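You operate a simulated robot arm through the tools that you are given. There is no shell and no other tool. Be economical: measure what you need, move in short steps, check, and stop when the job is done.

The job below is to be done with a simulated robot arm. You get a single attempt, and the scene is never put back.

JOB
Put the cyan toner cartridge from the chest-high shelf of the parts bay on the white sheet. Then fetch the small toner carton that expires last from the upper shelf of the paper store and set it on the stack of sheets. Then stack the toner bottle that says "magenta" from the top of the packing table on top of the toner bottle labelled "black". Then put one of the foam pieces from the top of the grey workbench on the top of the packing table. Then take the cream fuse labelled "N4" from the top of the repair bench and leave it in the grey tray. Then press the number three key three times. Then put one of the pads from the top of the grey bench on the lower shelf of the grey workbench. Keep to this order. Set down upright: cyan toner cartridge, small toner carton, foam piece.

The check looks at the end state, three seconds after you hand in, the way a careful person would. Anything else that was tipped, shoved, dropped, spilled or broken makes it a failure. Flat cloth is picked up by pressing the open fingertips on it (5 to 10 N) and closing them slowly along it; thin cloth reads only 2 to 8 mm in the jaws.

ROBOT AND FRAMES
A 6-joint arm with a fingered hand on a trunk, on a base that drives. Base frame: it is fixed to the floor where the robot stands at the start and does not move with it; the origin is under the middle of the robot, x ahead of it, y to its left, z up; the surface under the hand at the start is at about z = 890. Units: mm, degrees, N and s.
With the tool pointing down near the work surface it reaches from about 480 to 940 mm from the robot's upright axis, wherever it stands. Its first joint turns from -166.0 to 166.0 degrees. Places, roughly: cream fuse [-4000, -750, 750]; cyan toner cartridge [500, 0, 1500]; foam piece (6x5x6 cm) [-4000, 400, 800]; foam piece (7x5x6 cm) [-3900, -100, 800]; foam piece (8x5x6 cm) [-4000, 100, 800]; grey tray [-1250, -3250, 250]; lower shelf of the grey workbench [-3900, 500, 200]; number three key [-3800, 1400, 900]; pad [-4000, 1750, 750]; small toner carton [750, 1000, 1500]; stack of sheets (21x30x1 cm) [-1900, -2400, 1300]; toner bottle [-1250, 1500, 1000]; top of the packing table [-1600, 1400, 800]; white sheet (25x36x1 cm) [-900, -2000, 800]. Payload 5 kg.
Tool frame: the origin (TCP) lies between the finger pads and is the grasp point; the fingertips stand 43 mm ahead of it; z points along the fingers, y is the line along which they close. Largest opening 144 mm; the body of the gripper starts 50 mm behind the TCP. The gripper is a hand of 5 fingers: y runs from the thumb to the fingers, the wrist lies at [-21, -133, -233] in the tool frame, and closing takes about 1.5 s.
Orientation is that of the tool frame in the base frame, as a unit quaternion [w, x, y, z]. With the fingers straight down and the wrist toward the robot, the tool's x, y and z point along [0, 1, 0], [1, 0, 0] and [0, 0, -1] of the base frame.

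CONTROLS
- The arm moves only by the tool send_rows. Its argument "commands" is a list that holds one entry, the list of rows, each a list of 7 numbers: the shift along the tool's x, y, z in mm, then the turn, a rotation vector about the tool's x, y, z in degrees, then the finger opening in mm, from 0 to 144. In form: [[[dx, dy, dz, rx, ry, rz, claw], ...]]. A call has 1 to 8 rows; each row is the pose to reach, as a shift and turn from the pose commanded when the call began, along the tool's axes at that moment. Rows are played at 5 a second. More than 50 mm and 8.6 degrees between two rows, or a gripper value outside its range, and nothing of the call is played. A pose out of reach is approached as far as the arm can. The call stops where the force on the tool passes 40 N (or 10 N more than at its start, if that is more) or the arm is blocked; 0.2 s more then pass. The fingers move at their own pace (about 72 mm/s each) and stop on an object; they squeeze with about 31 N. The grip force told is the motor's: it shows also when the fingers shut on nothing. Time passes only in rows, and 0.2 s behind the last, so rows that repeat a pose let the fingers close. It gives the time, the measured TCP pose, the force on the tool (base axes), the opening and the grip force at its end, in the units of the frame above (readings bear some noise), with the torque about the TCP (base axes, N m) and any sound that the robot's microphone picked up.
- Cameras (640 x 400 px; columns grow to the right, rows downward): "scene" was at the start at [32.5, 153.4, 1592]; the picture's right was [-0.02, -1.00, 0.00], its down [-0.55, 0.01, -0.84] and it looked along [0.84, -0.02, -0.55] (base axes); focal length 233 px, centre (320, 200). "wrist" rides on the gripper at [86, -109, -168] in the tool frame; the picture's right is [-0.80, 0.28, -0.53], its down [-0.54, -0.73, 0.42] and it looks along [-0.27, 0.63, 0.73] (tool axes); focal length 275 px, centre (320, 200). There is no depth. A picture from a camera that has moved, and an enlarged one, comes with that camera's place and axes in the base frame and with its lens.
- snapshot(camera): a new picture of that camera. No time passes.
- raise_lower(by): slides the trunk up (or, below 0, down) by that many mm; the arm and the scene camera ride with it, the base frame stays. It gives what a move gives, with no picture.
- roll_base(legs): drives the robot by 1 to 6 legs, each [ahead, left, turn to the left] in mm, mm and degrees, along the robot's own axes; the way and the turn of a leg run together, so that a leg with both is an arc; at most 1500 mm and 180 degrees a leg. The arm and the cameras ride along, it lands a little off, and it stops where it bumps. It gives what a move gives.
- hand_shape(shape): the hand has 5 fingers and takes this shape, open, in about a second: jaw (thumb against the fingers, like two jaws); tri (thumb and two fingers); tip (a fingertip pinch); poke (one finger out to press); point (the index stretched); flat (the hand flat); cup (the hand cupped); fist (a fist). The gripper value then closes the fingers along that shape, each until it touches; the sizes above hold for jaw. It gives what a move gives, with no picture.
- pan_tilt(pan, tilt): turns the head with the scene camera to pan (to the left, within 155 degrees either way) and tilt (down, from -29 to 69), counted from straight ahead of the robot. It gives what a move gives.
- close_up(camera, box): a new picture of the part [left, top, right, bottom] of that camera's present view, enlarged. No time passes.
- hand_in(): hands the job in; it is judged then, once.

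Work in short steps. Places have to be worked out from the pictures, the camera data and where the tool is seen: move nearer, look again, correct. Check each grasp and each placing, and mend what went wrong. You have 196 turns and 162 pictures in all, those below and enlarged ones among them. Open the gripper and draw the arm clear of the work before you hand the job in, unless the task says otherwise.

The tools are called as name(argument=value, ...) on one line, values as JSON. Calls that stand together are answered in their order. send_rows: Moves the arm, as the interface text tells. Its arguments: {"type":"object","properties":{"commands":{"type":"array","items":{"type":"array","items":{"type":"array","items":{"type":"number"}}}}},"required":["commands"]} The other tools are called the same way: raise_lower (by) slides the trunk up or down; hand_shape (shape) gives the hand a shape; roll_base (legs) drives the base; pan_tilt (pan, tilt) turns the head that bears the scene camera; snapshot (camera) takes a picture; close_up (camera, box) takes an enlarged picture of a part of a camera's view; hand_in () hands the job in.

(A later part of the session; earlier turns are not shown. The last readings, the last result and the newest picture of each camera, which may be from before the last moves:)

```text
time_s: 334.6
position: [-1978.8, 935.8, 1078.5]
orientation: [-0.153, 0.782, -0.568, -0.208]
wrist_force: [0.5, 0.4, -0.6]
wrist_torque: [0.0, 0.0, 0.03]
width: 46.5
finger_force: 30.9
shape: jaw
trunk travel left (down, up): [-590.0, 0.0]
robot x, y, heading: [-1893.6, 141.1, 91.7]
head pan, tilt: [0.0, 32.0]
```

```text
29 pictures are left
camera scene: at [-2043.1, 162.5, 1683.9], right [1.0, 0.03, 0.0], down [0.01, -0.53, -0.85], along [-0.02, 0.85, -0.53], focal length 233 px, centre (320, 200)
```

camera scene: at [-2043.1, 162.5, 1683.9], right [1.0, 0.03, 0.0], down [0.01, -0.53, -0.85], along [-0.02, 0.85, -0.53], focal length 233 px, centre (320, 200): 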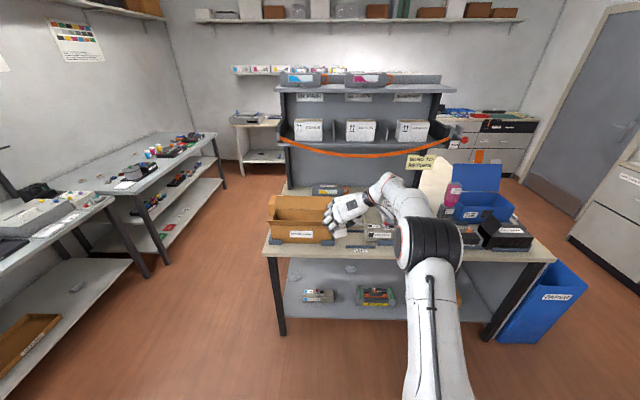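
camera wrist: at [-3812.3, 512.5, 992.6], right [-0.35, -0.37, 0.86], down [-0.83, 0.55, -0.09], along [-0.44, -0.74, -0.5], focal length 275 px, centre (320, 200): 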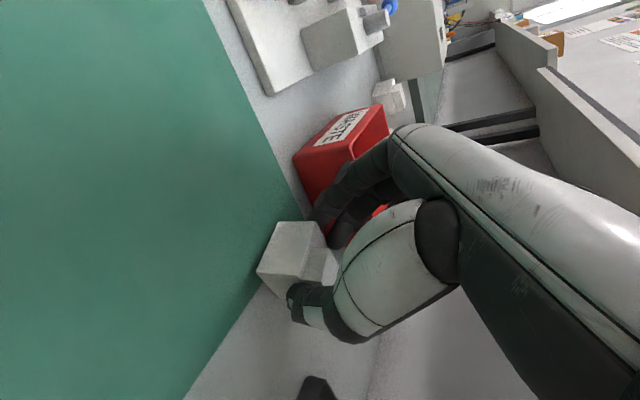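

close_up(camera="scene", box=[256, 176, 416, 276])

```text
4.00 times, centred on (336, 226) of scene
camera zoom: at [-2043.1, 162.5, 1683.9], right [1.0, 0.03, 0.0], down [0.01, -0.53, -0.85], along [-0.02, 0.85, -0.53], focal length 934 px, centre (256, 96)
```

zoom: 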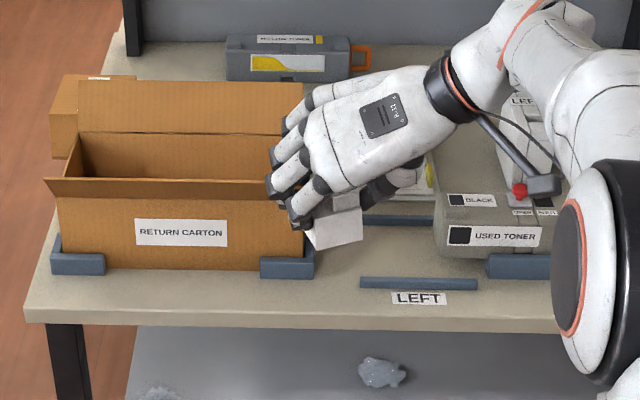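

A free spot exists between the return carton and the device at about (-1905,1120). I drive to bring the foam above it.

roll_base(legs=[[163, -84, 0]])

close_up(camera="scene", box=[220, 190, 380, 290])

```text
time_s: 336.2
position: [-1903.7, 1101.5, 1077.8]
orientation: [-0.153, 0.783, -0.566, -0.208]
wrist_force: [-0.7, 0.2, 0.0]
wrist_torque: [-0.04, 0.02, 0.02]
width: 47.1
finger_force: 31.2
shape: jaw
trunk travel left (down, up): [-590.0, 0.0]
robot x, y, heading: [-1811.8, 304.2, 91.8]
head pan, tilt: [0.0, 32.0]
```

```text
4.00 times, centred on (300, 240) of scene
camera zoom: at [-1964.0, 326.8, 1683.9], right [1.0, 0.03, 0.0], down [0.02, -0.53, -0.85], along [-0.03, 0.85, -0.53], focal length 934 px, centre (400, 40)
```

zoom: 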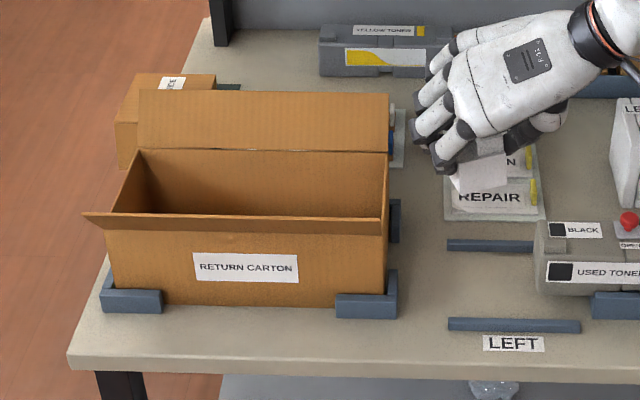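

Directly below the foam is the free patch centred (-1906,1124). I lower the arm 150 mm.

send_rows(commands=[[[15, 0, 26, 0, 0, 0, 40], [30, 0, 52, 0, 0, 0, 40], [45, 0, 78, 0, 0, 0, 40], [60, 0, 104, 0, 0, 0, 40], [70, 0, 121, 0, 0, 0, 40], [75, 0, 130, 0, 0, 0, 40], [75, 0, 130, 0, 0, 0, 40]]])

close_up(camera="scene", box=[220, 190, 380, 290])

```text
time_s: 337.8
position: [-1902.1, 1101.8, 927.9]
orientation: [-0.152, 0.783, -0.566, -0.207]
wrist_force: [0.6, -0.3, 0.2]
wrist_torque: [-0.02, 0.0, 0.03]
width: 46.6
finger_force: 30.4
shape: jaw
trunk travel left (down, up): [-590.0, 0.0]
robot x, y, heading: [-1812.4, 300.5, 92.3]
head pan, tilt: [0.0, 32.0]
```

```text
4.00 times, centred on (300, 240) of scene
camera zoom: at [-1964.3, 326.0, 1683.9], right [1.0, 0.03, 0.0], down [0.02, -0.53, -0.85], along [-0.03, 0.85, -0.53], focal length 934 px, centre (400, 40)
```

zoom: 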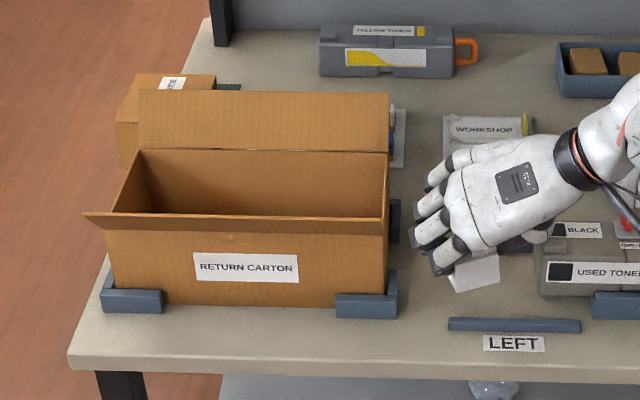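

Good. I lower with the trunk in small steps until contact.

raise_lower(by=-17)

raise_lower(by=-5)

raise_lower(by=-4)

```text
time_s: 338.4
position: [-1902.3, 1102.4, 910.8]
orientation: [-0.152, 0.783, -0.567, -0.206]
wrist_force: [0.3, -0.4, -0.1]
wrist_torque: [0.01, 0.02, -0.02]
width: 46.7
finger_force: 31.5
shape: jaw
trunk travel left (down, up): [-573.0, 17.0]
robot x, y, heading: [-1811.1, 303.0, 91.8]
head pan, tilt: [0.0, 32.0]
```

```text
time_s: 338.9
position: [-1902.7, 1101.7, 905.3]
orientation: [-0.153, 0.783, -0.567, -0.206]
wrist_force: [-0.3, 0.1, -0.8]
wrist_torque: [-0.01, -0.04, 0.03]
width: 46.8
finger_force: 30.9
shape: jaw
trunk travel left (down, up): [-568.0, 22.0]
robot x, y, heading: [-1807.1, 302.1, 92.0]
head pan, tilt: [0.0, 32.0]
```

```text
time_s: 339.5
position: [-1901.8, 1102.7, 902.6]
orientation: [-0.153, 0.783, -0.567, -0.206]
wrist_force: [-0.4, -0.5, -0.8]
wrist_torque: [0.0, 0.02, -0.01]
width: 47.1
finger_force: 31.6
shape: jaw
trunk travel left (down, up): [-564.0, 26.0]
robot x, y, heading: [-1808.9, 302.4, 91.9]
head pan, tilt: [0.0, 32.0]
```

raise_lower(by=-4)

raise_lower(by=-4)

close_up(camera="wrist", box=[160, 150, 400, 300])

```text
time_s: 340.0
position: [-1902.3, 1102.1, 898.3]
orientation: [-0.152, 0.782, -0.568, -0.206]
wrist_force: [0.5, -0.7, 0.1]
wrist_torque: [0.0, -0.01, -0.02]
width: 46.7
finger_force: 30.7
shape: jaw
trunk travel left (down, up): [-560.0, 30.0]
robot x, y, heading: [-1807.1, 304.3, 91.6]
head pan, tilt: [0.0, 32.0]
```

```text
time_s: 340.5
position: [-1901.5, 1103.0, 894.2]
orientation: [-0.152, 0.783, -0.567, -0.206]
wrist_force: [0.3, 0.4, -0.1]
wrist_torque: [0.0, 0.0, -0.02]
width: 46.8
finger_force: 31.1
shape: jaw
trunk travel left (down, up): [-556.0, 34.0]
robot x, y, heading: [-1811.2, 302.4, 91.7]
head pan, tilt: [0.0, 32.0]
```

```text
2.67 times, centred on (280, 225) of wrist
camera zoom: at [-1750.3, 985.2, 997.6], right [-0.41, 0.32, 0.86], down [0.48, 0.87, -0.1], along [-0.78, 0.37, -0.51], focal length 734 px, centre (427, 133)
```

zoom: 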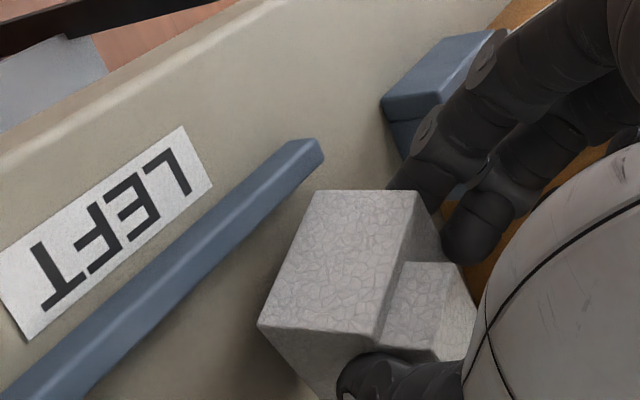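

Nearly touching the table. A few more steps.

raise_lower(by=-4)

raise_lower(by=-4)

raise_lower(by=-3)

```text
time_s: 341.1
position: [-1900.2, 1102.0, 890.3]
orientation: [-0.153, 0.783, -0.567, -0.206]
wrist_force: [0.5, 0.2, 2.1]
wrist_torque: [0.06, 0.06, 0.02]
width: 46.7
finger_force: 31.1
shape: jaw
trunk travel left (down, up): [-552.0, 38.0]
robot x, y, heading: [-1812.9, 301.4, 92.2]
head pan, tilt: [0.0, 32.0]
```

```text
time_s: 341.6
position: [-1901.5, 1100.8, 889.0]
orientation: [-0.152, 0.783, -0.567, -0.207]
wrist_force: [2.6, -5.7, 14.4]
wrist_torque: [0.1, 0.41, 0.13]
width: 47.4
finger_force: 31.3
shape: jaw
trunk travel left (down, up): [-548.0, 42.0]
robot x, y, heading: [-1811.4, 300.0, 91.7]
head pan, tilt: [0.0, 32.0]
```

```text
time_s: 342.1
position: [-1900.4, 1100.9, 886.6]
orientation: [-0.153, 0.782, -0.567, -0.208]
wrist_force: [5.7, -9.2, 26.5]
wrist_torque: [0.17, 0.67, 0.23]
width: 48.3
finger_force: 31.1
shape: jaw
trunk travel left (down, up): [-545.0, 45.0]
robot x, y, heading: [-1812.7, 304.3, 91.5]
head pan, tilt: [0.0, 32.0]
```

Contact. I ease up 4 mm and open.

raise_lower(by=4)

send_rows(commands=[[[0, 0, 0, 0, 0, 0, 55], [0, 0, 0, 0, 0, 0, 65], [0, 0, 0, 0, 0, 0, 76], [0, 0, 0, 0, 0, 0, 76], [0, 0, -30, 0, 0, 0, 76], [0, 0, -70, 0, 0, 0, 76], [0, 0, -110, 0, 0, 0, 76]]])

close_up(camera="scene", box=[220, 190, 380, 290])

```text
time_s: 342.6
position: [-1900.1, 1100.8, 887.0]
orientation: [-0.152, 0.783, -0.567, -0.206]
wrist_force: [5.2, -5.2, 15.7]
wrist_torque: [0.19, 0.34, 0.05]
width: 48.2
finger_force: 30.7
shape: jaw
trunk travel left (down, up): [-549.0, 41.0]
robot x, y, heading: [-1812.3, 301.5, 91.6]
head pan, tilt: [0.0, 32.0]
```

```text
time_s: 344.2
position: [-1883.7, 1049.8, 984.5]
orientation: [-0.151, 0.783, -0.568, -0.202]
wrist_force: [0.6, 0.9, -0.9]
wrist_torque: [0.05, 0.01, -0.01]
width: 75.6
finger_force: 0.0
shape: jaw
trunk travel left (down, up): [-549.0, 41.0]
robot x, y, heading: [-1808.4, 303.3, 91.8]
head pan, tilt: [0.0, 32.0]
```

```text
4.00 times, centred on (300, 240) of scene
camera zoom: at [-1964.2, 325.4, 1642.8], right [1.0, 0.03, 0.0], down [0.02, -0.53, -0.85], along [-0.03, 0.85, -0.53], focal length 934 px, centre (400, 40)
```

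zoom: 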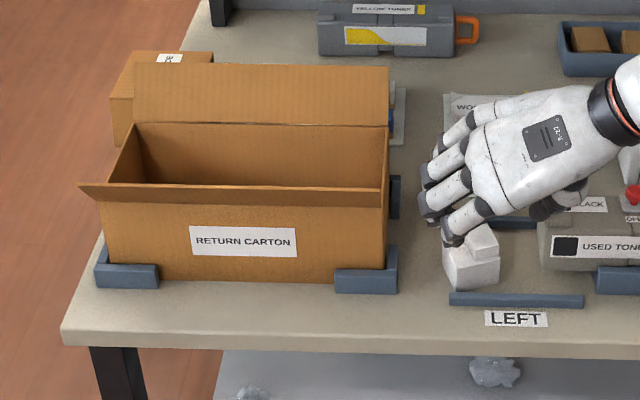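

The foam stands upright on the packing table. Next the fuse: trunk up, back off, and drive to the repair bench (fuses near (-4020,-750)).

raise_lower(by=41)

roll_base(legs=[[-250, 0, 0], [0, 0, 88.3], [1130, 0, 0], [0, 800, 0]])

pan_tilt(pan=0, tilt=40)

snapshot(camera="scene")

```text
time_s: 345.1
position: [-1885.4, 1052.4, 1025.2]
orientation: [-0.152, 0.782, -0.569, -0.203]
wrist_force: [0.9, 0.2, 0.0]
wrist_torque: [0.01, 0.0, 0.0]
width: 75.6
finger_force: 0.1
shape: jaw
trunk travel left (down, up): [-590.0, 0.0]
robot x, y, heading: [-1812.6, 297.5, 91.8]
head pan, tilt: [0.0, 32.0]
```

```text
time_s: 359.7
position: [-3694.8, -726.8, 1024.9]
orientation: [0.028, 0.96, 0.118, -0.253]
wrist_force: [0.4, -0.5, 0.0]
wrist_torque: [0.01, 0.0, -0.03]
width: 76.2
finger_force: 0.0
shape: jaw
trunk travel left (down, up): [-590.0, 0.0]
robot x, y, heading: [-2940.9, -704.5, 177.5]
head pan, tilt: [0.0, 32.0]
```

```text
time_s: 360.4
position: [-3694.7, -725.2, 1026.0]
orientation: [0.028, 0.96, 0.118, -0.252]
wrist_force: [0.4, 0.0, 0.7]
wrist_torque: [0.02, 0.03, 0.03]
width: 76.3
finger_force: 0.0
shape: jaw
trunk travel left (down, up): [-590.0, 0.0]
robot x, y, heading: [-2941.0, -704.1, 177.8]
head pan, tilt: [0.0, 40.0]
```

```text
23 pictures are left
camera scene: at [-2968.7, -859.4, 1671.7], right [0.04, 1.0, 0.0], down [0.64, -0.02, -0.77], along [-0.77, 0.03, -0.64], focal length 233 px, centre (320, 200)
```

scene: 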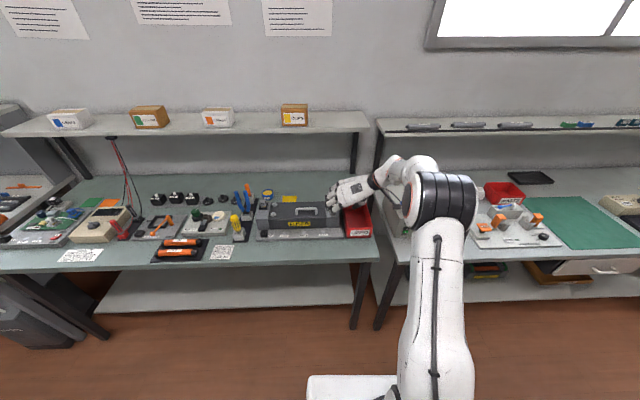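

The fuses must be just behind the hand near the red bin; I look with the wrist camera.

snapshot(camera="wrist")

```text
22 pictures are left
camera wrist: at [-3568.7, -583.5, 1129.6], right [-0.35, -0.39, 0.85], down [-0.84, 0.54, -0.1], along [-0.42, -0.75, -0.51], focal length 275 px, centre (320, 200)
```

wrist: 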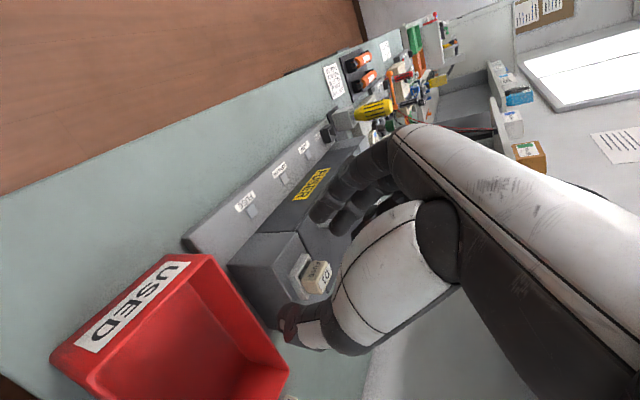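

A cream fuse is visible by the bin. I sidestep 170 mm right so the head camera sees the fuses past the hand.

roll_base(legs=[[0, -170, 2]])

close_up(camera="scene", box=[240, 150, 400, 250])

```text
time_s: 361.9
position: [-3690.6, -588.3, 1024.5]
orientation: [0.032, 0.958, 0.136, -0.252]
wrist_force: [0.7, -0.6, -0.4]
wrist_torque: [-0.06, 0.01, 0.0]
width: 75.9
finger_force: 0.0
shape: jaw
trunk travel left (down, up): [-590.0, 0.0]
robot x, y, heading: [-2936.3, -541.1, 179.8]
head pan, tilt: [0.0, 40.0]
```

```text
4.00 times, centred on (320, 200) of scene
camera zoom: at [-2959.6, -695.1, 1671.8], right [0.0, 1.0, 0.0], down [0.64, 0.0, -0.77], along [-0.77, 0.0, -0.64], focal length 934 px, centre (320, 200)
```

zoom: 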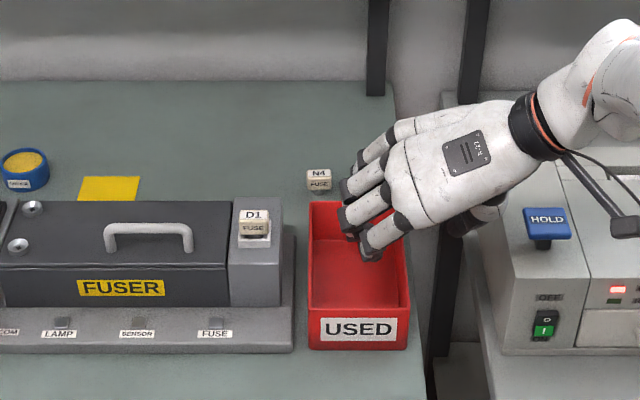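

N4 is found: at about (-3998,-697) on the bench (z≈828), right behind the red bin. I switch to the fingertip pinch and steepen the hand to ~80°.

hand_shape(shape="tip")

send_rows(commands=[[[0, 0, 0, 1.3, 4.8, 3.8, 70], [0, 0, 0, 2.6, 9.6, 7.6, 70], [0, 0, 0, 3.8, 14.5, 11.5, 70], [0, 0, 0, 5.1, 19.3, 15.3, 70], [0, 0, 0, 5.1, 19.3, 15.3, 70]]])

snapshot(camera="wrist")

```text
time_s: 362.8
position: [-3689.7, -588.8, 1025.2]
orientation: [0.032, 0.958, 0.137, -0.251]
wrist_force: [-0.7, 0.5, -0.2]
wrist_torque: [-0.01, -0.01, 0.03]
width: 144.1
finger_force: 0.0
shape: tip
trunk travel left (down, up): [-590.0, 0.0]
robot x, y, heading: [-2937.9, -539.6, 179.7]
head pan, tilt: [0.0, 40.0]
```

```text
time_s: 363.9
position: [-3689.5, -590.3, 1024.1]
orientation: [0.0, 0.996, 0.0, -0.088]
wrist_force: [0.6, 0.2, 1.0]
wrist_torque: [0.04, -0.02, 0.0]
width: 70.6
finger_force: 0.0
shape: tip
trunk travel left (down, up): [-590.0, 0.0]
robot x, y, heading: [-2938.8, -540.9, 179.7]
head pan, tilt: [0.0, 40.0]
```

```text
20 pictures are left
camera wrist: at [-3576.3, -481.9, 1175.0], right [-0.69, -0.28, 0.66], down [-0.61, 0.73, -0.32], along [-0.39, -0.63, -0.67], focal length 275 px, centre (320, 200)
```

wrist: 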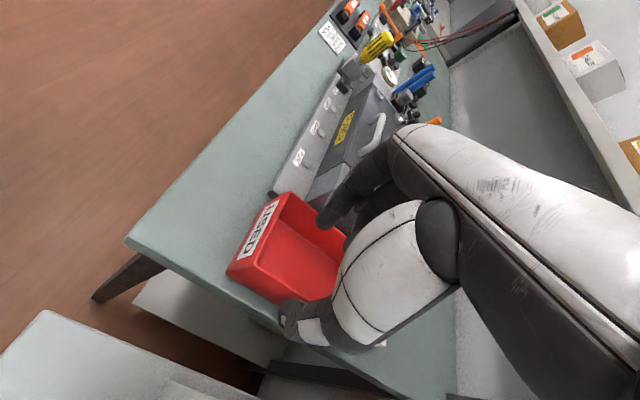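

Pinch shape is set (index and thumb). I drive so that the TCP comes near the fuse: 240 ahead, 107 left.

roll_base(legs=[[240, 107, 0]])

send_rows(commands=[[[-14, 0, 2, 0, 0, 0, 70], [-28, 0, 5, 0, 0, 0, 70], [-42, 0, 7, 0, 0, 0, 70], [-55, 0, 10, 0, 0, 0, 70], [-55, 0, 30, 0, 0, 0, 70], [-55, 0, 30, 0, 0, 0, 70]]])

close_up(camera="scene", box=[280, 110, 440, 210])

snapshot(camera="wrist")

```text
time_s: 365.8
position: [-3924.8, -704.0, 1023.8]
orientation: [0.0, 0.996, 0.005, -0.087]
wrist_force: [-0.9, -0.4, 0.4]
wrist_torque: [-0.02, -0.02, 0.02]
width: 70.7
finger_force: 0.1
shape: tip
trunk travel left (down, up): [-590.0, 0.0]
robot x, y, heading: [-3171.2, -647.5, -179.2]
head pan, tilt: [0.0, 40.0]
```

```text
time_s: 367.2
position: [-3982.6, -705.3, 1005.6]
orientation: [0.0, 0.996, 0.005, -0.087]
wrist_force: [-0.4, 0.3, 0.3]
wrist_torque: [-0.01, 0.01, -0.04]
width: 70.3
finger_force: 0.0
shape: tip
trunk travel left (down, up): [-590.0, 0.0]
robot x, y, heading: [-3174.9, -648.2, -179.3]
head pan, tilt: [0.0, 40.0]
```

```text
4.00 times, centred on (360, 160) of scene
camera zoom: at [-3193.2, -803.6, 1671.7], right [-0.01, 1.0, 0.0], down [0.64, 0.01, -0.77], along [-0.77, -0.01, -0.64], focal length 934 px, centre (160, 360)
```

zoom: 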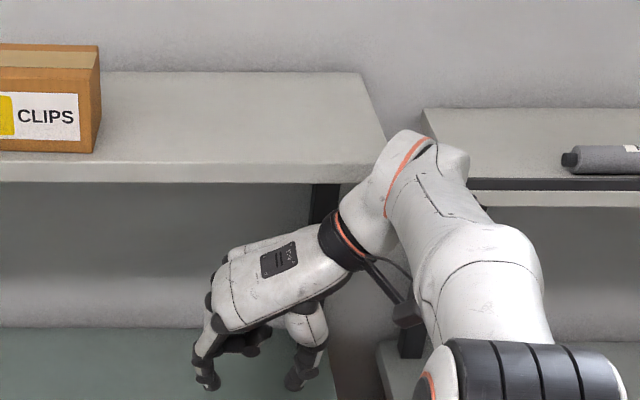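

```text
18 pictures are left
camera wrist: at [-3871.0, -596.1, 1156.0], right [-0.69, -0.29, 0.66], down [-0.62, 0.72, -0.32], along [-0.38, -0.63, -0.67], focal length 275 px, centre (320, 200)
```

wrist: 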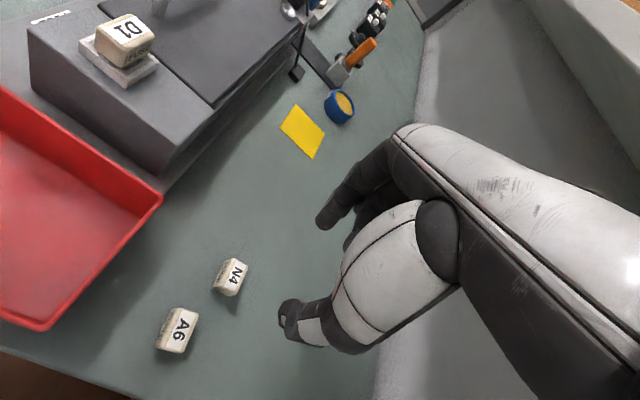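

N4 ≈(-3977,-704), its neighbour A6 ≈(-3957,-634). I lower the pinch over N4 with 56 mm opening.

send_rows(commands=[[[4, 0, 15, 0, 0, 0, 56], [8, -1, 30, 0, 0, 0, 56], [12, -1, 46, 0, 0, 0, 56], [16, -1, 61, 0, 0, 0, 56], [21, -1, 76, 0, 0, 0, 56], [25, -1, 92, 0, 0, 0, 56], [29, -1, 107, 0, 0, 0, 56], [29, -1, 107, 0, 0, 0, 56]]])

snapshot(camera="wrist")

```text
time_s: 369.0
position: [-3973.4, -705.9, 893.7]
orientation: [0.0, 0.996, 0.006, -0.088]
wrist_force: [0.7, -0.6, 0.3]
wrist_torque: [0.03, 0.01, -0.03]
width: 57.0
finger_force: 0.0
shape: tip
trunk travel left (down, up): [-590.0, 0.0]
robot x, y, heading: [-3173.7, -649.9, -179.4]
head pan, tilt: [0.0, 40.0]
```

```text
17 pictures are left
camera wrist: at [-3861.5, -595.8, 1043.5], right [-0.69, -0.29, 0.66], down [-0.62, 0.72, -0.32], along [-0.38, -0.63, -0.67], focal length 275 px, centre (320, 200)
```

wrist: 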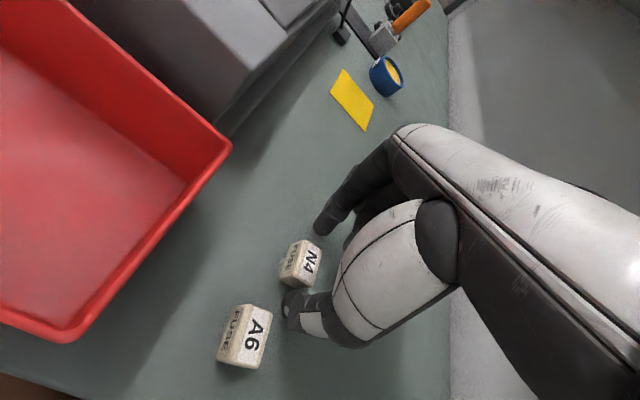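

N4 is right between the fingertips; I lower 15 mm and close.

send_rows(commands=[[[1, 0, 7, 0, 0, 0, 56], [2.5, 0, 15, 0, 0, 0, 56], [2.5, 0, 15, 0, 0, 0, 40], [2.5, 0, 15, 0, 0, 0, 25], [2.5, 0, 15, 0, 0, 0, 15], [2.5, 0, 15, 0, 0, 0, 15], [2.5, 0, 15, 0, 0, 0, 15], [2.5, 0, 15, 0, 0, 0, 15]]])

snapshot(camera="wrist")

```text
time_s: 370.8
position: [-3973.5, -706.6, 881.4]
orientation: [0.002, 0.996, 0.005, -0.089]
wrist_force: [-6.1, -9.7, 26.2]
wrist_torque: [-0.62, 0.27, -0.03]
width: 17.8
finger_force: 31.4
shape: tip
trunk travel left (down, up): [-590.0, 0.0]
robot x, y, heading: [-3173.5, -648.0, -179.7]
head pan, tilt: [0.0, 40.0]
```

```text
16 pictures are left
camera wrist: at [-3860.2, -597.0, 1031.4], right [-0.69, -0.29, 0.67], down [-0.62, 0.72, -0.32], along [-0.39, -0.63, -0.67], focal length 275 px, centre (320, 200)
```

wrist: 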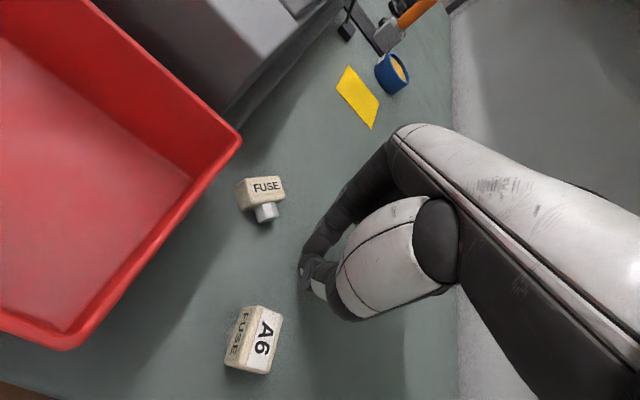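

The fuse slipped out and now lies on its side at ≈(-3915,-735) (FUSE face up); upright isn't required for it. I lift, turn the hand −42° to match its long axis, straighten to vertical and go above it.

send_rows(commands=[[[-4, 0, -20, 0, 0, 0, 15], [-9, 0, -50, 0, 0, 0, 30], [3, 6, -53, 0.6, 1.6, 7, 50], [15, 13, -57, 1.2, 3.2, 14, 60], [27, 19, -60, 1.9, 4.8, 21, 60], [39, 25, -64, 2.5, 6.4, 28, 60], [46, 29, -67, 3.1, 8, 35, 60], [52, 32, -70, 3.7, 9.6, 42, 60]]])

snapshot(camera="wrist")

```text
time_s: 372.6
position: [-3909.7, -734.9, 939.5]
orientation: [0.0, 0.934, -0.356, 0.001]
wrist_force: [-0.7, 0.1, -0.4]
wrist_torque: [0.01, -0.02, -0.01]
width: 59.7
finger_force: 0.0
shape: tip
trunk travel left (down, up): [-590.0, 0.0]
robot x, y, heading: [-3170.2, -649.6, -179.5]
head pan, tilt: [0.0, 40.0]
```

```text
15 pictures are left
camera wrist: at [-3773.5, -712.0, 1106.2], right [-0.78, 0.32, 0.53], down [0.08, 0.9, -0.42], along [-0.62, -0.29, -0.73], focal length 275 px, centre (320, 200)
```

wrist: 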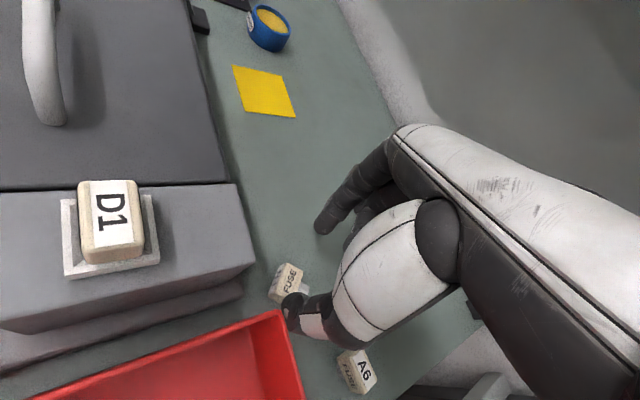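

Fuse is nearly centred under the pinch (5 mm off). I correct, narrow to 48 mm, descend 52 mm and close.

send_rows(commands=[[[-5, 0, 12, 0, 0, 0, 48], [-5, 0, 25, 0, 0, 0, 48], [-5, 0, 38, 0, 0, 0, 48], [-5, 0, 46, 0, 0, 0, 48], [-5, 0, 51, 0, 0, 0, 48], [-5, 0, 51, 0, 0, 0, 48]]])

snapshot(camera="wrist")

```text
time_s: 374.0
position: [-3912.9, -732.6, 887.9]
orientation: [0.001, 0.935, -0.354, -0.001]
wrist_force: [0.4, -0.3, 0.9]
wrist_torque: [0.03, -0.04, -0.01]
width: 48.7
finger_force: 0.1
shape: tip
trunk travel left (down, up): [-590.0, 0.0]
robot x, y, heading: [-3172.1, -643.7, -179.4]
head pan, tilt: [0.0, 40.0]
```

```text
14 pictures are left
camera wrist: at [-3777.5, -708.6, 1056.0], right [-0.78, 0.32, 0.53], down [0.08, 0.9, -0.42], along [-0.61, -0.29, -0.73], focal length 275 px, centre (320, 200)
```

wrist: 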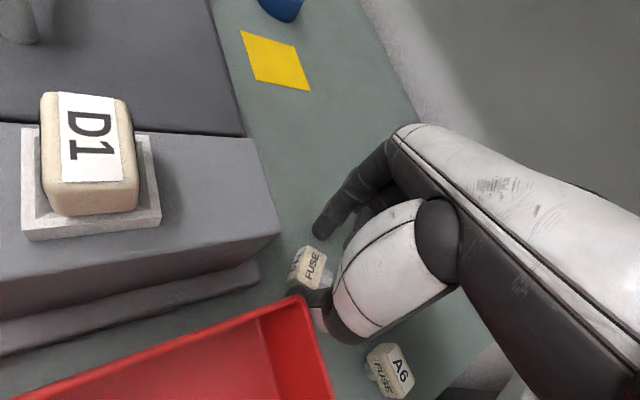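

Well placed. Closing.

send_rows(commands=[[[-2, 0, 0, 0, 0, 0, 42], [-2, 0, 0, 0, 0, 0, 36], [-2, 0, 0, 0, 0, 0, 30], [-2, 0, 0, 0, 0, 0, 24], [-2, 0, 0, 0, 0, 0, 18], [-2, 0, 0, 0, 0, 0, 12], [-2, 0, 0, 0, 0, 0, 12]]])

```text
time_s: 375.6
position: [-3913.5, -729.7, 888.2]
orientation: [0.0, 0.935, -0.354, 0.0]
wrist_force: [-0.5, -0.5, -0.3]
wrist_torque: [-0.03, 0.02, 0.01]
width: 29.4
finger_force: 31.1
shape: tip
trunk travel left (down, up): [-590.0, 0.0]
robot x, y, heading: [-3173.9, -645.0, -179.4]
head pan, tilt: [0.0, 40.0]
```

Holding something of 29 mm with 31 N. I lift 90 mm and check.

send_rows(commands=[[[0, 0, -10, 0, 0, 0, 12], [0, 0, -25, 0, 0, 0, 12], [0, 0, -50, 0, 0, 0, 12], [0, 0, -75, 0, 0, 0, 12], [0, 0, -90, 0, 0, 0, 12], [0, 0, -90, 0, 0, 0, 12]]])

close_up(camera="wrist", box=[200, 180, 440, 330])

```text
time_s: 377.0
position: [-3913.6, -730.8, 978.5]
orientation: [0.0, 0.935, -0.354, 0.0]
wrist_force: [-0.8, 0.6, -0.1]
wrist_torque: [-0.02, 0.01, -0.01]
width: 29.0
finger_force: 31.3
shape: tip
trunk travel left (down, up): [-590.0, 0.0]
robot x, y, heading: [-3171.1, -643.3, -179.4]
head pan, tilt: [0.0, 40.0]
```

```text
2.67 times, centred on (320, 255) of wrist
camera zoom: at [-3778.4, -707.7, 1146.2], right [-0.78, 0.32, 0.53], down [0.08, 0.9, -0.42], along [-0.61, -0.29, -0.73], focal length 734 px, centre (320, 53)
```

zoom: 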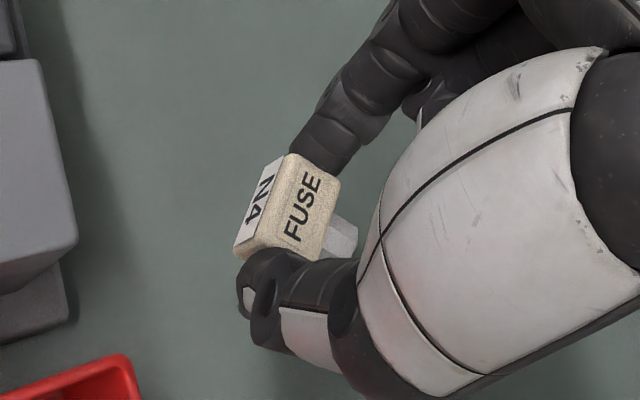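

N4 is in the pinch. Now to the grey tray: I back out, turn south and drive down the west corridor, then look toward (-1250,-3250).

roll_base(legs=[[-330, 0, 0], [0, 0, 89.4], [900, 0, 0], [900, 0, 0]])

pan_tilt(pan=40, tilt=25)

snapshot(camera="scene")

```text
time_s: 378.4
position: [-3772.2, -724.2, 982.5]
orientation: [-0.004, 0.934, -0.356, -0.012]
wrist_force: [-0.9, -0.5, -0.9]
wrist_torque: [-0.01, -0.07, 0.04]
width: 29.0
finger_force: 31.2
shape: tip
trunk travel left (down, up): [-590.0, 0.0]
robot x, y, heading: [-3025.3, -647.0, -179.5]
head pan, tilt: [0.0, 40.0]
stopped in leg 1: the force on the tool passed its limit at 58 N (the readings are from after the stop); the commanded pose is now the measured one
```

```text
time_s: 379.5
position: [-3772.0, -724.0, 981.1]
orientation: [-0.003, 0.935, -0.356, -0.012]
wrist_force: [0.1, 0.1, -0.5]
wrist_torque: [-0.03, -0.04, -0.04]
width: 29.2
finger_force: 30.8
shape: tip
trunk travel left (down, up): [-590.0, 0.0]
robot x, y, heading: [-3022.5, -647.9, -179.8]
head pan, tilt: [40.0, 25.0]
```

```text
12 pictures are left
camera scene: at [-3029.1, -861.3, 1695.0], right [-0.65, 0.76, 0.0], down [0.32, 0.27, -0.91], along [-0.69, -0.59, -0.42], focal length 233 px, centre (320, 200)
```

scene: 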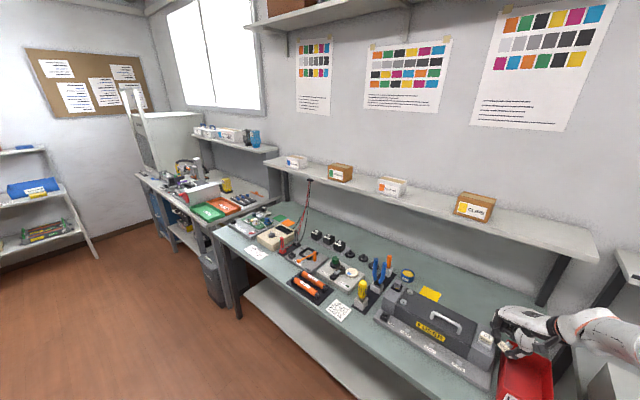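

The low hand struck the fuser/D1 area. I raise the hand 120 mm and take a close look there.

send_rows(commands=[[[0, 0, -30, 0, 0, 0, 12], [0, 0, -60, 0, 0, 0, 12], [0, 0, -90, 0, 0, 0, 12], [0, 0, -120, 0, 0, 0, 12], [0, 0, -120, 0, 0, 0, 12]]])

close_up(camera="scene", box=[400, 275, 600, 400])

```text
time_s: 380.7
position: [-3767.6, -727.6, 1099.4]
orientation: [-0.003, 0.935, -0.356, -0.012]
wrist_force: [-0.5, 1.3, -0.5]
wrist_torque: [0.04, 0.03, 0.03]
width: 28.9
finger_force: 30.8
shape: tip
trunk travel left (down, up): [-590.0, 0.0]
robot x, y, heading: [-3025.7, -650.3, -179.9]
head pan, tilt: [40.0, 25.0]
```

```text
3.20 times, centred on (500, 338) of scene
camera zoom: at [-3029.0, -861.3, 1695.0], right [-0.65, 0.76, 0.0], down [0.32, 0.27, -0.91], along [-0.69, -0.59, -0.42], focal length 747 px, centre (-256, -240)
```

zoom: 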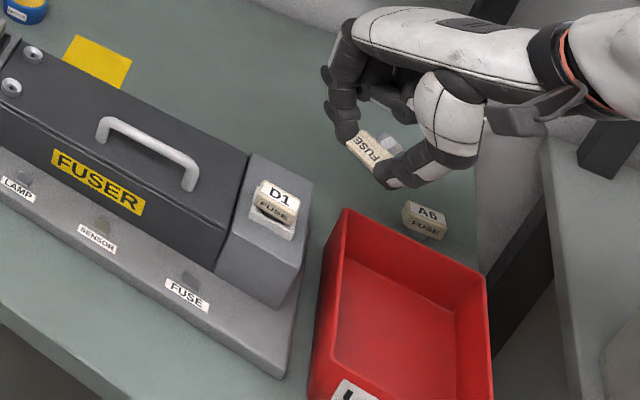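

D1 is still seated in its socket and the fuse is held. I back off a bit more, turn south and drive on.

roll_base(legs=[[-170, 0, 0], [0, 0, 89.9], [950, 0, 0], [900, 0, 0]])

pan_tilt(pan=45, tilt=28)

snapshot(camera="scene")

```text
time_s: 395.1
position: [-2751.2, -3270.4, 1101.3]
orientation: [0.005, 0.914, 0.405, -0.011]
wrist_force: [-0.6, 0.1, -0.1]
wrist_torque: [-0.02, 0.01, -0.03]
width: 29.0
finger_force: 31.2
shape: tip
trunk travel left (down, up): [-590.0, 0.0]
robot x, y, heading: [-2826.6, -2524.3, -89.9]
head pan, tilt: [40.0, 25.0]
```

```text
time_s: 395.8
position: [-2751.5, -3270.1, 1101.4]
orientation: [0.006, 0.914, 0.406, -0.011]
wrist_force: [-0.7, -0.6, -0.7]
wrist_torque: [0.03, -0.03, 0.01]
width: 29.2
finger_force: 31.2
shape: tip
trunk travel left (down, up): [-590.0, 0.0]
robot x, y, heading: [-2830.1, -2528.1, -90.0]
head pan, tilt: [45.0, 28.0]
```

```text
10 pictures are left
camera scene: at [-2603.6, -2530.8, 1690.2], right [-0.71, -0.71, 0.0], down [-0.33, 0.33, -0.88], along [0.63, -0.62, -0.47], focal length 233 px, centre (320, 200)
```

scene: 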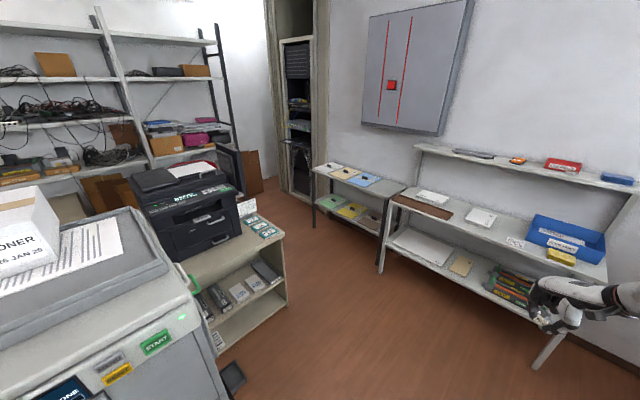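

A tray-like gray box on the middle shelf of the printer cabinet matches (-1235,-3220,250). Zooming.

close_up(camera="scene", box=[180, 190, 340, 290])

```text
4.00 times, centred on (260, 240) of scene
camera zoom: at [-2603.6, -2530.8, 1690.2], right [-0.71, -0.71, 0.0], down [-0.33, 0.33, -0.88], along [0.63, -0.62, -0.47], focal length 934 px, centre (560, 40)
```

zoom: 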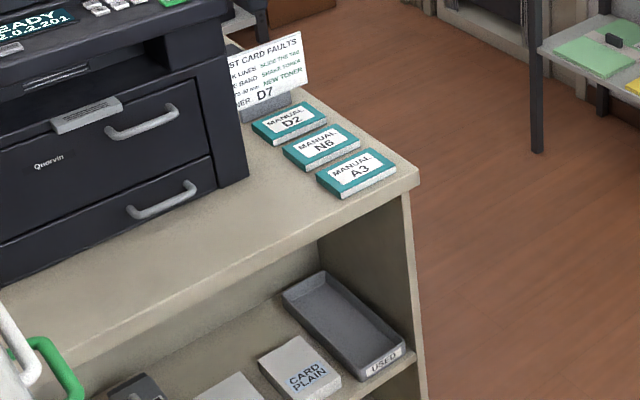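

The grey "USED" tray lies on the cabinet's open shelf: x≈-1435..-1135, y≈-3245..-3155, z≈270–300, below a top at ≈660. I drive around to face it from the west.

roll_base(legs=[[550, 0, 0], [0, 0, 90], [0, -200, 0]])

send_rows(commands=[[[0, 0, 0, -2.6, -6.8, -4.1, 12], [0, 0, 0, -5.3, -13.7, -8.3, 12], [0, 0, 0, -7.9, -20.6, -12.4, 12], [0, 0, 0, -10.5, -27.4, -16.6, 12], [0, 0, 0, -11.9, -30.9, -18.65, 12]]])

send_rows(commands=[[[0, 0, 0, -2.6, -6.8, -4.1, 12], [0, 0, 0, -5.3, -13.7, -8.3, 12], [0, 0, 0, -7.9, -20.6, -12.4, 12], [0, 0, 0, -10.5, -27.4, -16.6, 12], [0, 0, 0, -11.9, -30.9, -18.65, 12], [0, 0, 0, -11.9, -30.9, -18.65, 12]]])

raise_lower(by=-560)

```text
time_s: 404.0
position: [-2074.4, -3193.9, 1101.1]
orientation: [0.013, 0.347, 0.938, -0.003]
wrist_force: [-0.5, -0.8, -0.2]
wrist_torque: [0.05, 0.0, 0.05]
width: 29.3
finger_force: 30.8
shape: tip
trunk travel left (down, up): [-590.0, 0.0]
robot x, y, heading: [-2817.2, -3286.6, 1.7]
head pan, tilt: [45.0, 28.0]
```

```text
time_s: 405.2
position: [-2074.4, -3192.3, 1100.6]
orientation: [0.295, 0.176, 0.939, -0.002]
wrist_force: [0.7, 0.1, 0.0]
wrist_torque: [0.01, 0.03, 0.0]
width: 29.1
finger_force: 30.7
shape: tip
trunk travel left (down, up): [-590.0, 0.0]
robot x, y, heading: [-2817.0, -3287.2, 1.6]
head pan, tilt: [45.0, 28.0]
```

```text
time_s: 406.6
position: [-2028.8, -3165.9, 1193.3]
orientation: [0.449, 0.033, 0.893, -0.022]
wrist_force: [-0.7, -0.1, 0.3]
wrist_torque: [0.04, 0.01, 0.02]
width: 29.1
finger_force: 31.4
shape: tip
out of reach, approached as far as the arm can: row 2, 3, 4, 5, 6
trunk travel left (down, up): [-590.0, 0.0]
robot x, y, heading: [-2820.1, -3291.2, 1.5]
head pan, tilt: [45.0, 28.0]
```

```text
refused: -560 is not a number from -400 to 400
```

Pitch of ~37° reached, acceptable. I lower the trunk in two moves and look into the cabinet.

raise_lower(by=-400)

raise_lower(by=-160)

roll_base(legs=[[300, 0, -1.5]])

pan_tilt(pan=0, tilt=35)

close_up(camera="scene", box=[230, 70, 470, 220])

```text
time_s: 410.4
position: [-2029.9, -3166.4, 793.8]
orientation: [0.449, 0.033, 0.893, -0.021]
wrist_force: [-0.8, -0.3, 0.3]
wrist_torque: [0.04, -0.02, 0.03]
width: 28.8
finger_force: 31.2
shape: tip
trunk travel left (down, up): [-190.0, 400.0]
robot x, y, heading: [-2816.6, -3289.2, 1.7]
head pan, tilt: [45.0, 28.0]
```

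```text
time_s: 412.3
position: [-2028.6, -3167.0, 632.9]
orientation: [0.45, 0.032, 0.892, -0.021]
wrist_force: [-0.2, -0.4, 0.1]
wrist_torque: [-0.01, -0.02, 0.01]
width: 29.1
finger_force: 31.3
shape: tip
trunk travel left (down, up): [-30.0, 560.0]
robot x, y, heading: [-2815.5, -3286.2, 1.6]
head pan, tilt: [45.0, 28.0]
```

```text
time_s: 414.3
position: [-1728.6, -3175.1, 632.9]
orientation: [0.449, 0.039, 0.892, -0.025]
wrist_force: [0.1, -0.2, -0.7]
wrist_torque: [0.02, -0.01, 0.0]
width: 29.0
finger_force: 31.2
shape: tip
trunk travel left (down, up): [-30.0, 560.0]
robot x, y, heading: [-2520.3, -3283.3, 0.7]
head pan, tilt: [45.0, 28.0]
```

```text
time_s: 415.4
position: [-1728.8, -3174.0, 633.6]
orientation: [0.45, 0.04, 0.892, -0.025]
wrist_force: [-0.2, -0.3, -0.6]
wrist_torque: [0.0, 0.0, 0.01]
width: 29.1
finger_force: 31.2
shape: tip
trunk travel left (down, up): [-30.0, 560.0]
robot x, y, heading: [-2515.6, -3280.2, 0.7]
head pan, tilt: [0.0, 35.0]
```

```text
2.67 times, centred on (350, 145) of scene
camera zoom: at [-2487.8, -3125.7, 1119.3], right [0.01, -1.0, 0.0], down [-0.57, -0.01, -0.82], along [0.82, 0.01, -0.57], focal length 622 px, centre (240, 347)
```

zoom: 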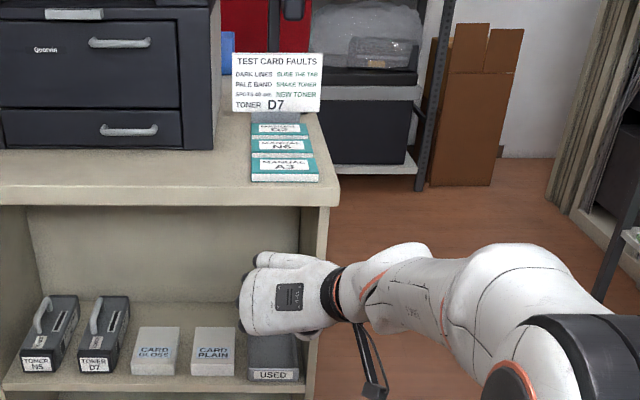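

Triangulated: tray front x≈-1475, y -3129..-3236, shelf z≈330, cabinet top underside ≈700. I lower the hand to z≈435 outside, then drive in 262 mm.

send_rows(commands=[[[32, -1, 24, 0, 0, 0, 12], [65, -2, 48, 0, 0, 0, 12], [97, -3, 72, 0, 0, 0, 12], [130, -4, 96, 0, 0, 0, 12], [160, -6, 118, 0, 0, 0, 12], [160, -6, 118, 0, 0, 0, 12]]])

roll_base(legs=[[262, 0, 0]])

close_up(camera="scene", box=[230, 130, 470, 280])

```text
time_s: 416.8
position: [-1663.7, -3163.3, 501.6]
orientation: [0.409, 0.037, 0.911, -0.042]
wrist_force: [-0.7, -0.5, -0.5]
wrist_torque: [0.04, 0.01, 0.0]
width: 29.1
finger_force: 30.9
shape: tip
out of reach, approached as far as the arm can: row 1, 2, 3, 4, 5, 6
trunk travel left (down, up): [-30.0, 560.0]
robot x, y, heading: [-2518.0, -3282.5, 0.9]
head pan, tilt: [0.0, 35.0]
```

```text
time_s: 418.7
position: [-1398.4, -3154.3, 502.5]
orientation: [0.409, 0.035, 0.911, -0.041]
wrist_force: [-8.0, 16.7, -1.5]
wrist_torque: [-2.13, -1.19, -2.44]
width: 29.0
finger_force: 31.6
shape: tip
trunk travel left (down, up): [-30.0, 560.0]
robot x, y, heading: [-2251.4, -3279.7, 1.0]
head pan, tilt: [0.0, 35.0]
```

```text
2.67 times, centred on (350, 205) of scene
camera zoom: at [-2222.3, -3121.2, 1119.1], right [0.02, -1.0, 0.0], down [-0.57, -0.01, -0.82], along [0.82, 0.01, -0.57], focal length 622 px, centre (240, 187)
```

zoom: 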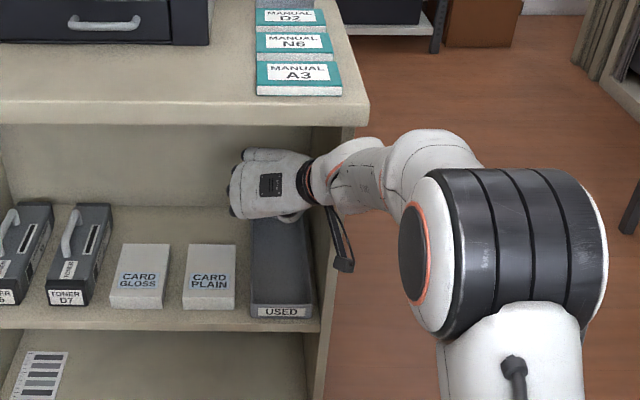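

The arm's lower limit and the cabinet side wall interfere. I back off 100 mm, steepen the hand to ~65° pivoting at the wrist (brings the tips lower), and lower the last 30 mm of trunk.

roll_base(legs=[[-110, 0, 0]])

send_rows(commands=[[[22, -7, -4, 0, 5.8, 0, 12], [45, -13, -8, 0, 11.5, 0, 12], [67, -20, -13, 0, 17.3, 0, 12], [90, -27, -17, 0, 23, 0, 12], [90, -27, -17, 0, 23, 0, 12]]])

raise_lower(by=-28)

```text
time_s: 419.9
position: [-1503.6, -3159.1, 500.9]
orientation: [0.41, 0.037, 0.911, -0.041]
wrist_force: [0.2, 0.2, -0.2]
wrist_torque: [0.0, 0.03, 0.0]
width: 29.3
finger_force: 31.6
shape: tip
trunk travel left (down, up): [-30.0, 560.0]
robot x, y, heading: [-2356.9, -3283.7, 0.6]
head pan, tilt: [0.0, 35.0]
```

```text
time_s: 421.1
position: [-1579.0, -3182.3, 448.5]
orientation: [0.22, 0.044, 0.974, -0.033]
wrist_force: [0.2, 0.4, 0.3]
wrist_torque: [-0.04, 0.02, 0.01]
width: 29.0
finger_force: 31.0
shape: tip
trunk travel left (down, up): [-30.0, 560.0]
robot x, y, heading: [-2358.8, -3279.0, 0.9]
head pan, tilt: [0.0, 35.0]
```

```text
time_s: 421.8
position: [-1579.8, -3182.2, 420.6]
orientation: [0.219, 0.044, 0.974, -0.034]
wrist_force: [0.1, -0.8, -0.6]
wrist_torque: [-0.03, -0.01, 0.02]
width: 29.0
finger_force: 30.5
shape: tip
trunk travel left (down, up): [-2.0, 588.0]
robot x, y, heading: [-2354.7, -3275.6, 0.6]
head pan, tilt: [0.0, 35.0]
```

Tips now at z≈375. I raise 28 mm to clear the tray's front wall, drive in 135 mm, and view.

raise_lower(by=28)

roll_base(legs=[[137, 0, 0]])

close_up(camera="wrist", box=[80, 100, 480, 350])

```text
time_s: 422.5
position: [-1578.3, -3181.5, 448.4]
orientation: [0.22, 0.044, 0.974, -0.033]
wrist_force: [0.0, 1.5, -0.9]
wrist_torque: [0.01, 0.01, -0.01]
width: 29.1
finger_force: 31.3
shape: tip
trunk travel left (down, up): [-30.0, 560.0]
robot x, y, heading: [-2356.0, -3279.1, 0.7]
head pan, tilt: [0.0, 35.0]
```

```text
time_s: 423.7
position: [-1486.9, -3176.2, 445.5]
orientation: [0.21, 0.041, 0.976, -0.03]
wrist_force: [-5.8, 0.5, 1.5]
wrist_torque: [-0.15, -0.38, -0.05]
width: 28.9
finger_force: 31.2
shape: tip
trunk travel left (down, up): [-30.0, 560.0]
robot x, y, heading: [-2253.2, -3280.3, 0.8]
head pan, tilt: [0.0, 35.0]
stopped in leg 1: the force on the tool passed its limit at 197 N (the readings are from after the stop); the commanded pose is now the measured one
```

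```text
1.60 times, centred on (280, 225) of wrist
camera zoom: at [-1645.0, -3266.8, 567.2], right [0.53, 0.27, 0.8], down [0.6, -0.79, -0.13], along [0.6, 0.55, -0.58], focal length 440 px, centre (384, 160)
```

zoom: 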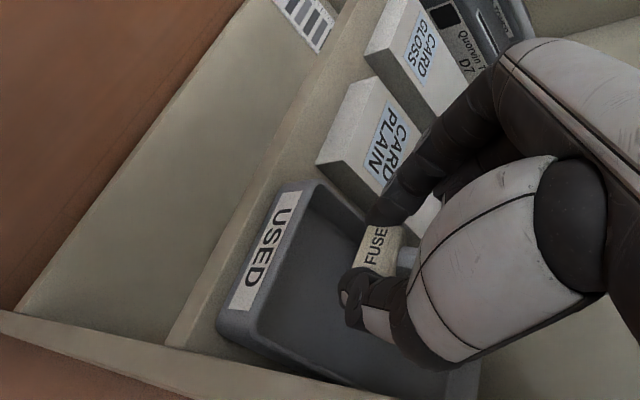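

The hand's upper part touched the cabinet top edge, but the fuse is over the tray's interior near its front. I nudge 22 mm inward and slightly down with the arm.

send_rows(commands=[[[-6, 0.5, 6, 0, 0, 0, 12], [-13, 1, 12, 0, 0, 0, 12], [-19, 2, 18, 0, 0, 0, 12], [-19, 2, 18, 0, 0, 0, 12]]])

raise_lower(by=-20)

```text
time_s: 424.0
position: [-1487.6, -3176.4, 445.2]
orientation: [0.209, 0.04, 0.977, -0.029]
wrist_force: [-21.1, 0.5, 8.8]
wrist_torque: [-0.71, -3.03, -1.45]
width: 29.2
finger_force: 31.2
shape: tip
trunk travel left (down, up): [-30.0, 560.0]
robot x, y, heading: [-2259.4, -3278.7, 0.7]
head pan, tilt: [0.0, 35.0]
stopped in row 1: the force on the tool passed its limit at 58 N (the readings are from after the stop); the commanded pose is now the measured one
```

```text
time_s: 424.7
position: [-1489.2, -3176.3, 423.2]
orientation: [0.209, 0.041, 0.977, -0.03]
wrist_force: [-21.3, 9.2, 5.2]
wrist_torque: [-1.84, -2.99, -1.6]
width: 29.2
finger_force: 30.8
shape: tip
trunk travel left (down, up): [-10.0, 580.0]
robot x, y, heading: [-2258.3, -3280.8, 1.1]
head pan, tilt: [0.0, 35.0]
```

The knuckles rest against the top's front edge. I pitch 12° up (frees the top) and then move 26 mm inward.

send_rows(commands=[[[2, 0, -3, 0, -4, 0, 12], [2, 0, -4, 0, -8, 0, 12], [2, 0, -5, 0, -12, 0, 12], [-6, 0, -2, 0, -12, 0, 12], [-15, 1, 2, 0, -12, 0, 12], [-24, 2, 6, 0, -12, 0, 12], [-24, 2, 6, 0, -12, 0, 12]]])

close_up(camera="wrist", box=[80, 100, 480, 350])

```text
time_s: 426.3
position: [-1462.3, -3176.4, 428.1]
orientation: [0.309, 0.038, 0.95, -0.034]
wrist_force: [-0.3, -1.1, -0.1]
wrist_torque: [0.01, 0.02, -0.03]
width: 28.8
finger_force: 30.8
shape: tip
trunk travel left (down, up): [-10.0, 580.0]
robot x, y, heading: [-2256.6, -3276.8, 0.7]
head pan, tilt: [0.0, 35.0]
```

```text
1.60 times, centred on (280, 225) of wrist
camera zoom: at [-1640.4, -3266.3, 517.0], right [0.36, 0.29, 0.89], down [0.62, -0.79, 0.01], along [0.7, 0.55, -0.46], focal length 440 px, centre (384, 160)
```

zoom: 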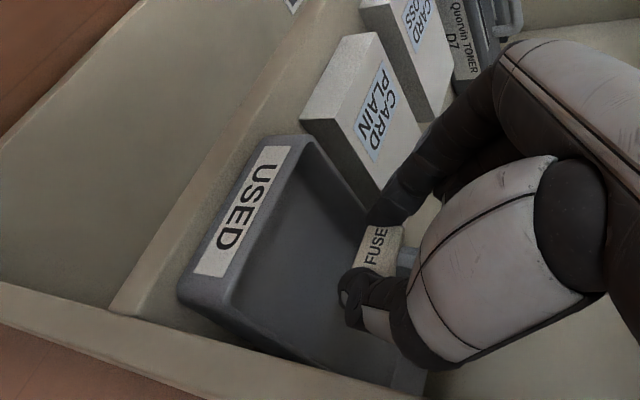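

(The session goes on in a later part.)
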